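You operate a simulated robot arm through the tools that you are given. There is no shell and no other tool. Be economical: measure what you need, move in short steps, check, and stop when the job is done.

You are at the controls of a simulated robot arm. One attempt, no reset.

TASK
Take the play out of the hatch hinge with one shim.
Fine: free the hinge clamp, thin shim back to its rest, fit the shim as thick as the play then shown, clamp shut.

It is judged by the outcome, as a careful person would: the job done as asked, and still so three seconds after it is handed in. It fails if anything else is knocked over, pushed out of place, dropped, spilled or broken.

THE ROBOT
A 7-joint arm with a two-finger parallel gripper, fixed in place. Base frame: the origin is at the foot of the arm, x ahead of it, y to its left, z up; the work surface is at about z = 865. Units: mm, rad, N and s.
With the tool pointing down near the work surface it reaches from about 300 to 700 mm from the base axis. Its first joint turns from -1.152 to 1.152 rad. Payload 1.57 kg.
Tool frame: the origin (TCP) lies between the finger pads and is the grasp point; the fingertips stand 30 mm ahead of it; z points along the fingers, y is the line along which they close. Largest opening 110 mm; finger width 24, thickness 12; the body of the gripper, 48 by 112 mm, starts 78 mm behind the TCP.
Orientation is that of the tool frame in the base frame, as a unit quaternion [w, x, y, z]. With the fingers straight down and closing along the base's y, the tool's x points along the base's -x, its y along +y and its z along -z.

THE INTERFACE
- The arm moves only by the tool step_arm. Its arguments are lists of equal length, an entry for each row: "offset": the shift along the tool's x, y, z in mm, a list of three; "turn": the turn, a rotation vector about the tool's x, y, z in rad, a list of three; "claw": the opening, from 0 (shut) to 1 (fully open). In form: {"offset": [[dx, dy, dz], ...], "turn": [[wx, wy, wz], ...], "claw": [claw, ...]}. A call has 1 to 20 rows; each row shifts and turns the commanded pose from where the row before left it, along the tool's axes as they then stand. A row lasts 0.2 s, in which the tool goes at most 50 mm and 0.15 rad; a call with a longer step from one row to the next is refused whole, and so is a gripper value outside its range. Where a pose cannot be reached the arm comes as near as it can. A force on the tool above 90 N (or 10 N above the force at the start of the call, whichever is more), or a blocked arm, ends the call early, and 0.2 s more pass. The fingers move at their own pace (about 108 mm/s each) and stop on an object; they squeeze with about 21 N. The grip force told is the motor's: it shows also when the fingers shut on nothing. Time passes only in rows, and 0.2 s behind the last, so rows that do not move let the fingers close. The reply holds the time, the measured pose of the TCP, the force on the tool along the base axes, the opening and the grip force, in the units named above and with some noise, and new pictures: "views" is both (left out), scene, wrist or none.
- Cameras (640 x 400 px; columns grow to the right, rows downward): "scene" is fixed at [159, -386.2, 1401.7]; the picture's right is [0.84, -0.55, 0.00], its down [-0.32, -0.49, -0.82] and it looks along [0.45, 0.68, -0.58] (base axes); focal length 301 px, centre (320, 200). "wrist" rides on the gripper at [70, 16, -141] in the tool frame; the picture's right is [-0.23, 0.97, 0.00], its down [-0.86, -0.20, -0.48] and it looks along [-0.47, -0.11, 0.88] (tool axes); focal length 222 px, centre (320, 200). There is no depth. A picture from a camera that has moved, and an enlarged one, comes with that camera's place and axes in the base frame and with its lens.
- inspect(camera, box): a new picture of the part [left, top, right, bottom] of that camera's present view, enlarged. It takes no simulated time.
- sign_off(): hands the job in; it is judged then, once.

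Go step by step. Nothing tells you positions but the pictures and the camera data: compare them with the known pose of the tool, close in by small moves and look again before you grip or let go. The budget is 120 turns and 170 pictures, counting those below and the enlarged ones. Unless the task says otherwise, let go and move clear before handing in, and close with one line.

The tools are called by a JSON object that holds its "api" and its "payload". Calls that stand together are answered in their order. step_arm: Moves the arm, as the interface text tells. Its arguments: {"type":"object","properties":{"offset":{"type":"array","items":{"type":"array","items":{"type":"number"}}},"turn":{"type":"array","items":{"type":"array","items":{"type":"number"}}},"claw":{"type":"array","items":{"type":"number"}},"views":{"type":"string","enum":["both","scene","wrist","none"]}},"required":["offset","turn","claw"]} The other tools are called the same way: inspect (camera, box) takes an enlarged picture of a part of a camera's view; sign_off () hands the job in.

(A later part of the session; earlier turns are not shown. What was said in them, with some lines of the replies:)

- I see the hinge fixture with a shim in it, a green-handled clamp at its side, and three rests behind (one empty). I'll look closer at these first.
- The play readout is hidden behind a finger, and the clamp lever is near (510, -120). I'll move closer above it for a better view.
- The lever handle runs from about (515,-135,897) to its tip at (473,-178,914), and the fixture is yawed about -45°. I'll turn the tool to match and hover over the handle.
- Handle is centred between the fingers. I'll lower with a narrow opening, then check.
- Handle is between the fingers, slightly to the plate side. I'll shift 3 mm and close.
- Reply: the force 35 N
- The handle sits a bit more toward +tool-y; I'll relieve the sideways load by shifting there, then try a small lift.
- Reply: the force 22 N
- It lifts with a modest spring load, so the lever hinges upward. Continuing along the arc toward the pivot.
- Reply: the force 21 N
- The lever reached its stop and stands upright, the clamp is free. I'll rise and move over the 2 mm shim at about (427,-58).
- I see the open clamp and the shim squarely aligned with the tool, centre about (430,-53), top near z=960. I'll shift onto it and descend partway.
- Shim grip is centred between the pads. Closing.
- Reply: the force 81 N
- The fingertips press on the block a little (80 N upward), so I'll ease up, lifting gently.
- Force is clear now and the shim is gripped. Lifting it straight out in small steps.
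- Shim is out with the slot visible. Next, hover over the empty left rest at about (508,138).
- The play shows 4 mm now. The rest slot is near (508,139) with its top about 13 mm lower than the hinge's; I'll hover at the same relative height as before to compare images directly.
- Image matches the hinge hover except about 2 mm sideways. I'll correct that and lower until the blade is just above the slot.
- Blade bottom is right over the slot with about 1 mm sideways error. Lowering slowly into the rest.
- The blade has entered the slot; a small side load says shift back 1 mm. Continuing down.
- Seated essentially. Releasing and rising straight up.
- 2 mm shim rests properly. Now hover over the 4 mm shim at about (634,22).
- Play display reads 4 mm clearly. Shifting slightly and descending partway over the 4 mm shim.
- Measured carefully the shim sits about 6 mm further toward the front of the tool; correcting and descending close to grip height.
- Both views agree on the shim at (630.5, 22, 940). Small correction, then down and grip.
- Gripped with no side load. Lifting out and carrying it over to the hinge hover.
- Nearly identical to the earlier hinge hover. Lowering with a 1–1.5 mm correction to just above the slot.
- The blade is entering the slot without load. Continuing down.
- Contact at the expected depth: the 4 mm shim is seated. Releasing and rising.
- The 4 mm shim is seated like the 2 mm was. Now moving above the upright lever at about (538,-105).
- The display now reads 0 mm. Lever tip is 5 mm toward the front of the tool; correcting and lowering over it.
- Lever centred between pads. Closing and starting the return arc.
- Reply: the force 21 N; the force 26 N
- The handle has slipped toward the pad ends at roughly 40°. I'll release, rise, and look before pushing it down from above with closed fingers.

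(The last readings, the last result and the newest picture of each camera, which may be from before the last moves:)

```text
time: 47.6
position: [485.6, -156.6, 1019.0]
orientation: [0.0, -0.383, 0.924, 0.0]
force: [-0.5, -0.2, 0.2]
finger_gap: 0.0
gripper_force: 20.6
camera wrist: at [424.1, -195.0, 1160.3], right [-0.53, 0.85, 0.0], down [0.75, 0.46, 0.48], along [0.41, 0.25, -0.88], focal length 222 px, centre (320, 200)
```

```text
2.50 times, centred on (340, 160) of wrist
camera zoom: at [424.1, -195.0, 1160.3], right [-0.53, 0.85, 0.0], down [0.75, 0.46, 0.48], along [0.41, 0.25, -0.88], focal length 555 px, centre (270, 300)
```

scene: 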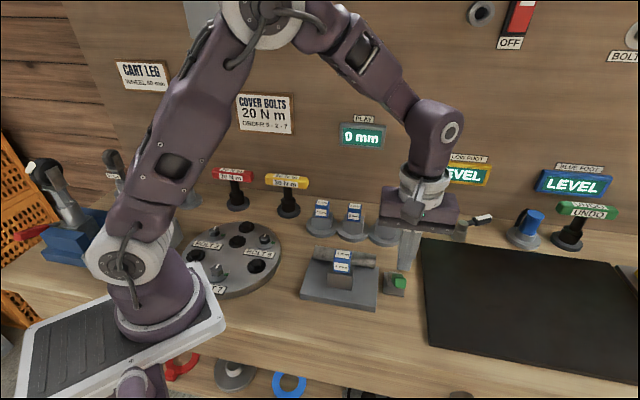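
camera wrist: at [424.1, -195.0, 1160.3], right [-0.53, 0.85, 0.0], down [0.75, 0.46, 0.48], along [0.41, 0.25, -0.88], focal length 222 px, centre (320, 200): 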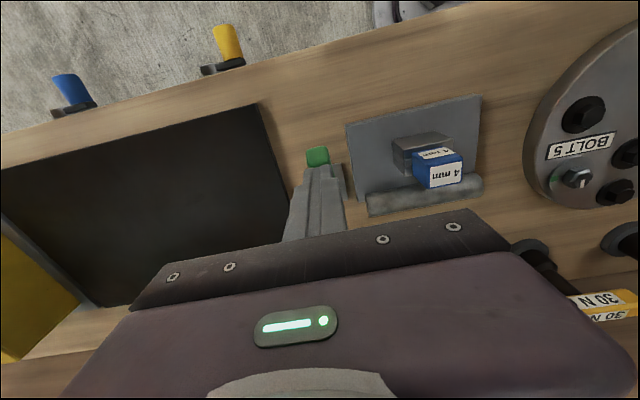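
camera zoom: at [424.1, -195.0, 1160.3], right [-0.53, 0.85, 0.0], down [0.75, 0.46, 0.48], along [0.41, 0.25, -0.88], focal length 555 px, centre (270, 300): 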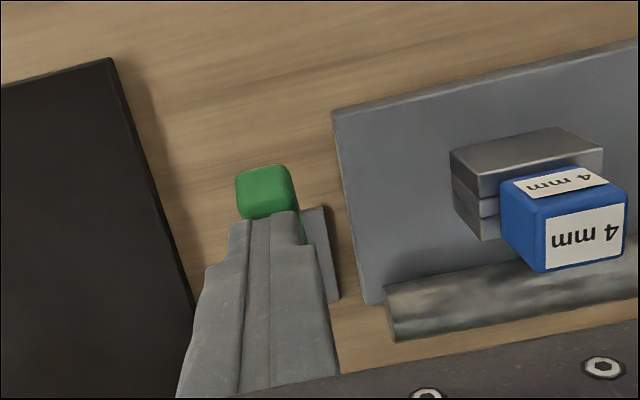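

The lever stays at about 39°, tip near (482,-163,953). With closed fingers directly above it, I'll press it down.

{"api": "step_arm", "payload": {"offset": [[0, 0, 20], [0, 0, 8], [0, 0, 8], [0, 0, 8], [0, 0, 8], [0, 0, 5], [0, 0, 5], [0, 0, 0]], "turn": [[0, 0, 0], [0, 0, 0], [0, 0, 0], [0, 0, 0], [0, 0, 0], [0, 0, 0], [0, 0, 0], [0, 0, 0]], "claw": [0, 0, 0, 0, 0, 0, 0, 0]}}

{"api": "inspect", "payload": {"camera": "scene", "box": [330, 200, 460, 330]}}

```text
time: 49.4
position: [486.2, -157.2, 957.6]
orientation: [0.001, -0.384, 0.923, -0.001]
force: [-4.6, 5.7, 42.7]
finger_gap: 0.1
gripper_force: 21.4
camera wrist: at [423.5, -194.9, 1099.3], right [-0.53, 0.85, 0.0], down [0.74, 0.47, 0.48], along [0.41, 0.25, -0.88], focal length 222 px, centre (320, 200)
```

scene: 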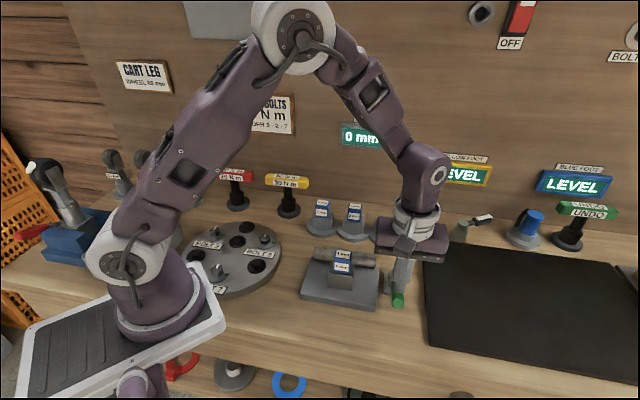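
wrist: 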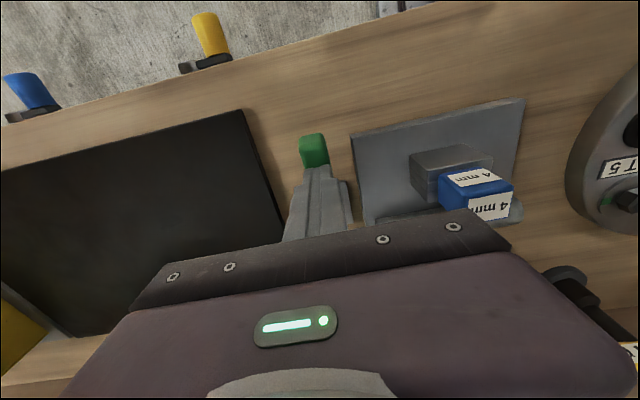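

```text
3.08 times, centred on (395, 265) of scene
camera zoom: at [158.2, -385.8, 1401.9], right [0.84, -0.55, 0.0], down [-0.32, -0.49, -0.82], along [0.45, 0.68, -0.58], focal length 926 px, centre (89, 0)
```

zoom: 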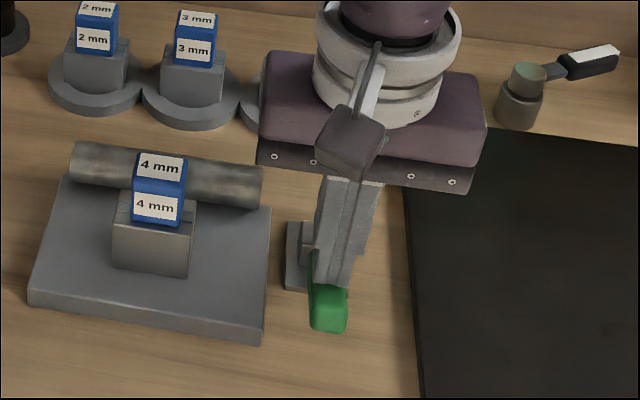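

{"api": "step_arm", "payload": {"offset": [[0, 0, 3], [0, 0, 3], [0, 0, 2], [0, 0, 0]], "turn": [[0, 0, 0], [0, 0, 0], [0, 0, 0], [0, 0, 0]], "claw": [0, 0, 0, 0], "views": "none"}}

{"api": "inspect", "payload": {"camera": "scene", "box": [330, 200, 460, 330]}}

```text
time: 49.9
position: [487.0, -157.7, 957.4]
orientation: [0.003, -0.383, 0.924, -0.005]
force: [-3.5, 8.4, 32.9]
finger_gap: 0.1
gripper_force: 20.9
stopped in row 2: the force on the tool passed its limit (the readings are from after the stop); the commanded pose is now the measured one
```

```text
3.08 times, centred on (395, 265) of scene
camera zoom: at [158.4, -385.8, 1401.9], right [0.84, -0.55, 0.0], down [-0.32, -0.49, -0.82], along [0.45, 0.68, -0.58], focal length 926 px, centre (89, 0)
```

zoom: 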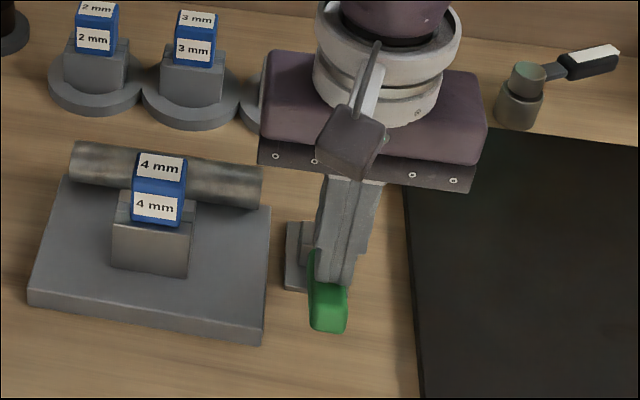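

It stopped hard, likely at its closed stop. Rising to compare with the initial closed picture.

{"api": "step_arm", "payload": {"offset": [[0, 0, -20], [0, 0, -40], [0, 0, -40], [0, 0, -40], [0, 0, 0]], "turn": [[0, 0, 0], [0, 0, 0], [0, 0, 0], [0, 0, 0], [0, 0, 0]], "claw": [0, 0, 0, 0, 0]}}

{"api": "inspect", "payload": {"camera": "scene", "box": [295, 235, 415, 315]}}

{"api": "inspect", "payload": {"camera": "wrist", "box": [240, 80, 440, 240]}}

```text
time: 51.1
position: [485.7, -156.4, 1097.2]
orientation: [0.002, -0.384, 0.924, -0.003]
force: [1.4, -0.6, -0.2]
finger_gap: 0.1
gripper_force: 20.9
camera wrist: at [423.1, -194.9, 1237.7], right [-0.53, 0.85, -0.01], down [0.74, 0.47, 0.48], along [0.41, 0.25, -0.88], focal length 222 px, centre (320, 200)
```

scene: 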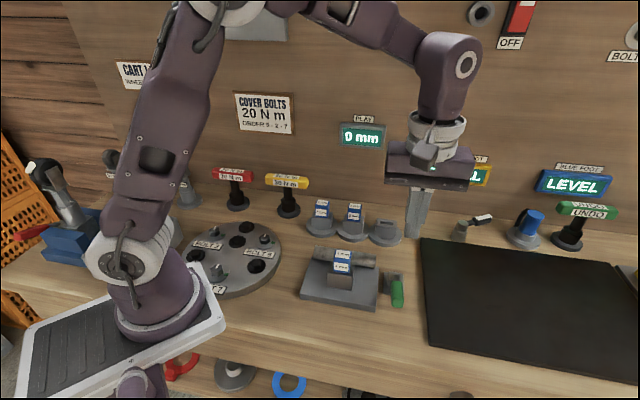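
wrist: 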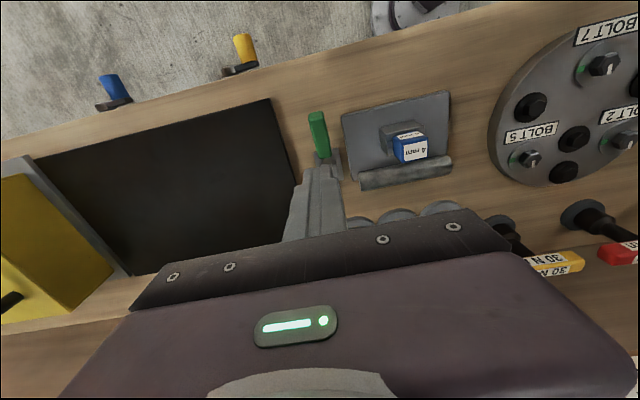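

```text
5.00 times, centred on (355, 275) of scene
camera zoom: at [158.9, -386.2, 1401.7], right [0.84, -0.55, 0.0], down [-0.32, -0.49, -0.82], along [0.45, 0.68, -0.58], focal length 1504 px, centre (145, -175)
```

zoom: 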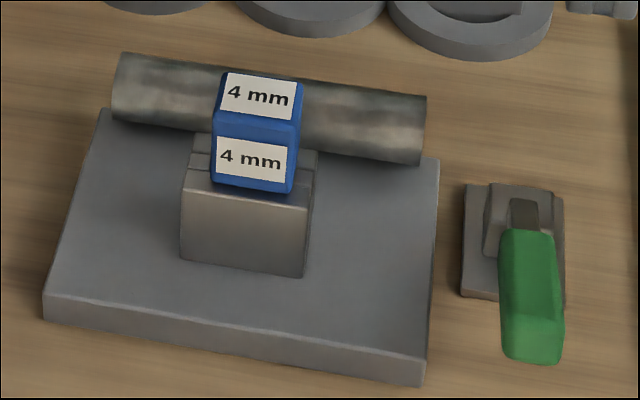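

```text
2.50 times, centred on (340, 160) of wrist
camera zoom: at [423.1, -194.9, 1237.7], right [-0.53, 0.85, -0.01], down [0.74, 0.47, 0.48], along [0.41, 0.25, -0.88], focal length 555 px, centre (270, 300)
```

zoom: 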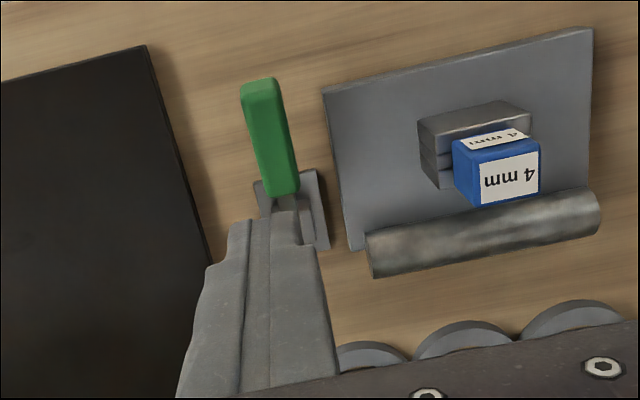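

The lever matches its initial closed position exactly. The 4 mm shim is seated, the display reads 0 mm, the 2 mm shim is in its rest and the arm is clear, so I'm handing in.

{"api": "sign_off", "payload": {}}

```text
The job is handed in.
```

The hinge clamp was freed, the 2 mm shim put back on its rest, the 4 mm shim fitted to match the 4 mm play then shown, and the clamp shut; the play display now reads 0 mm.
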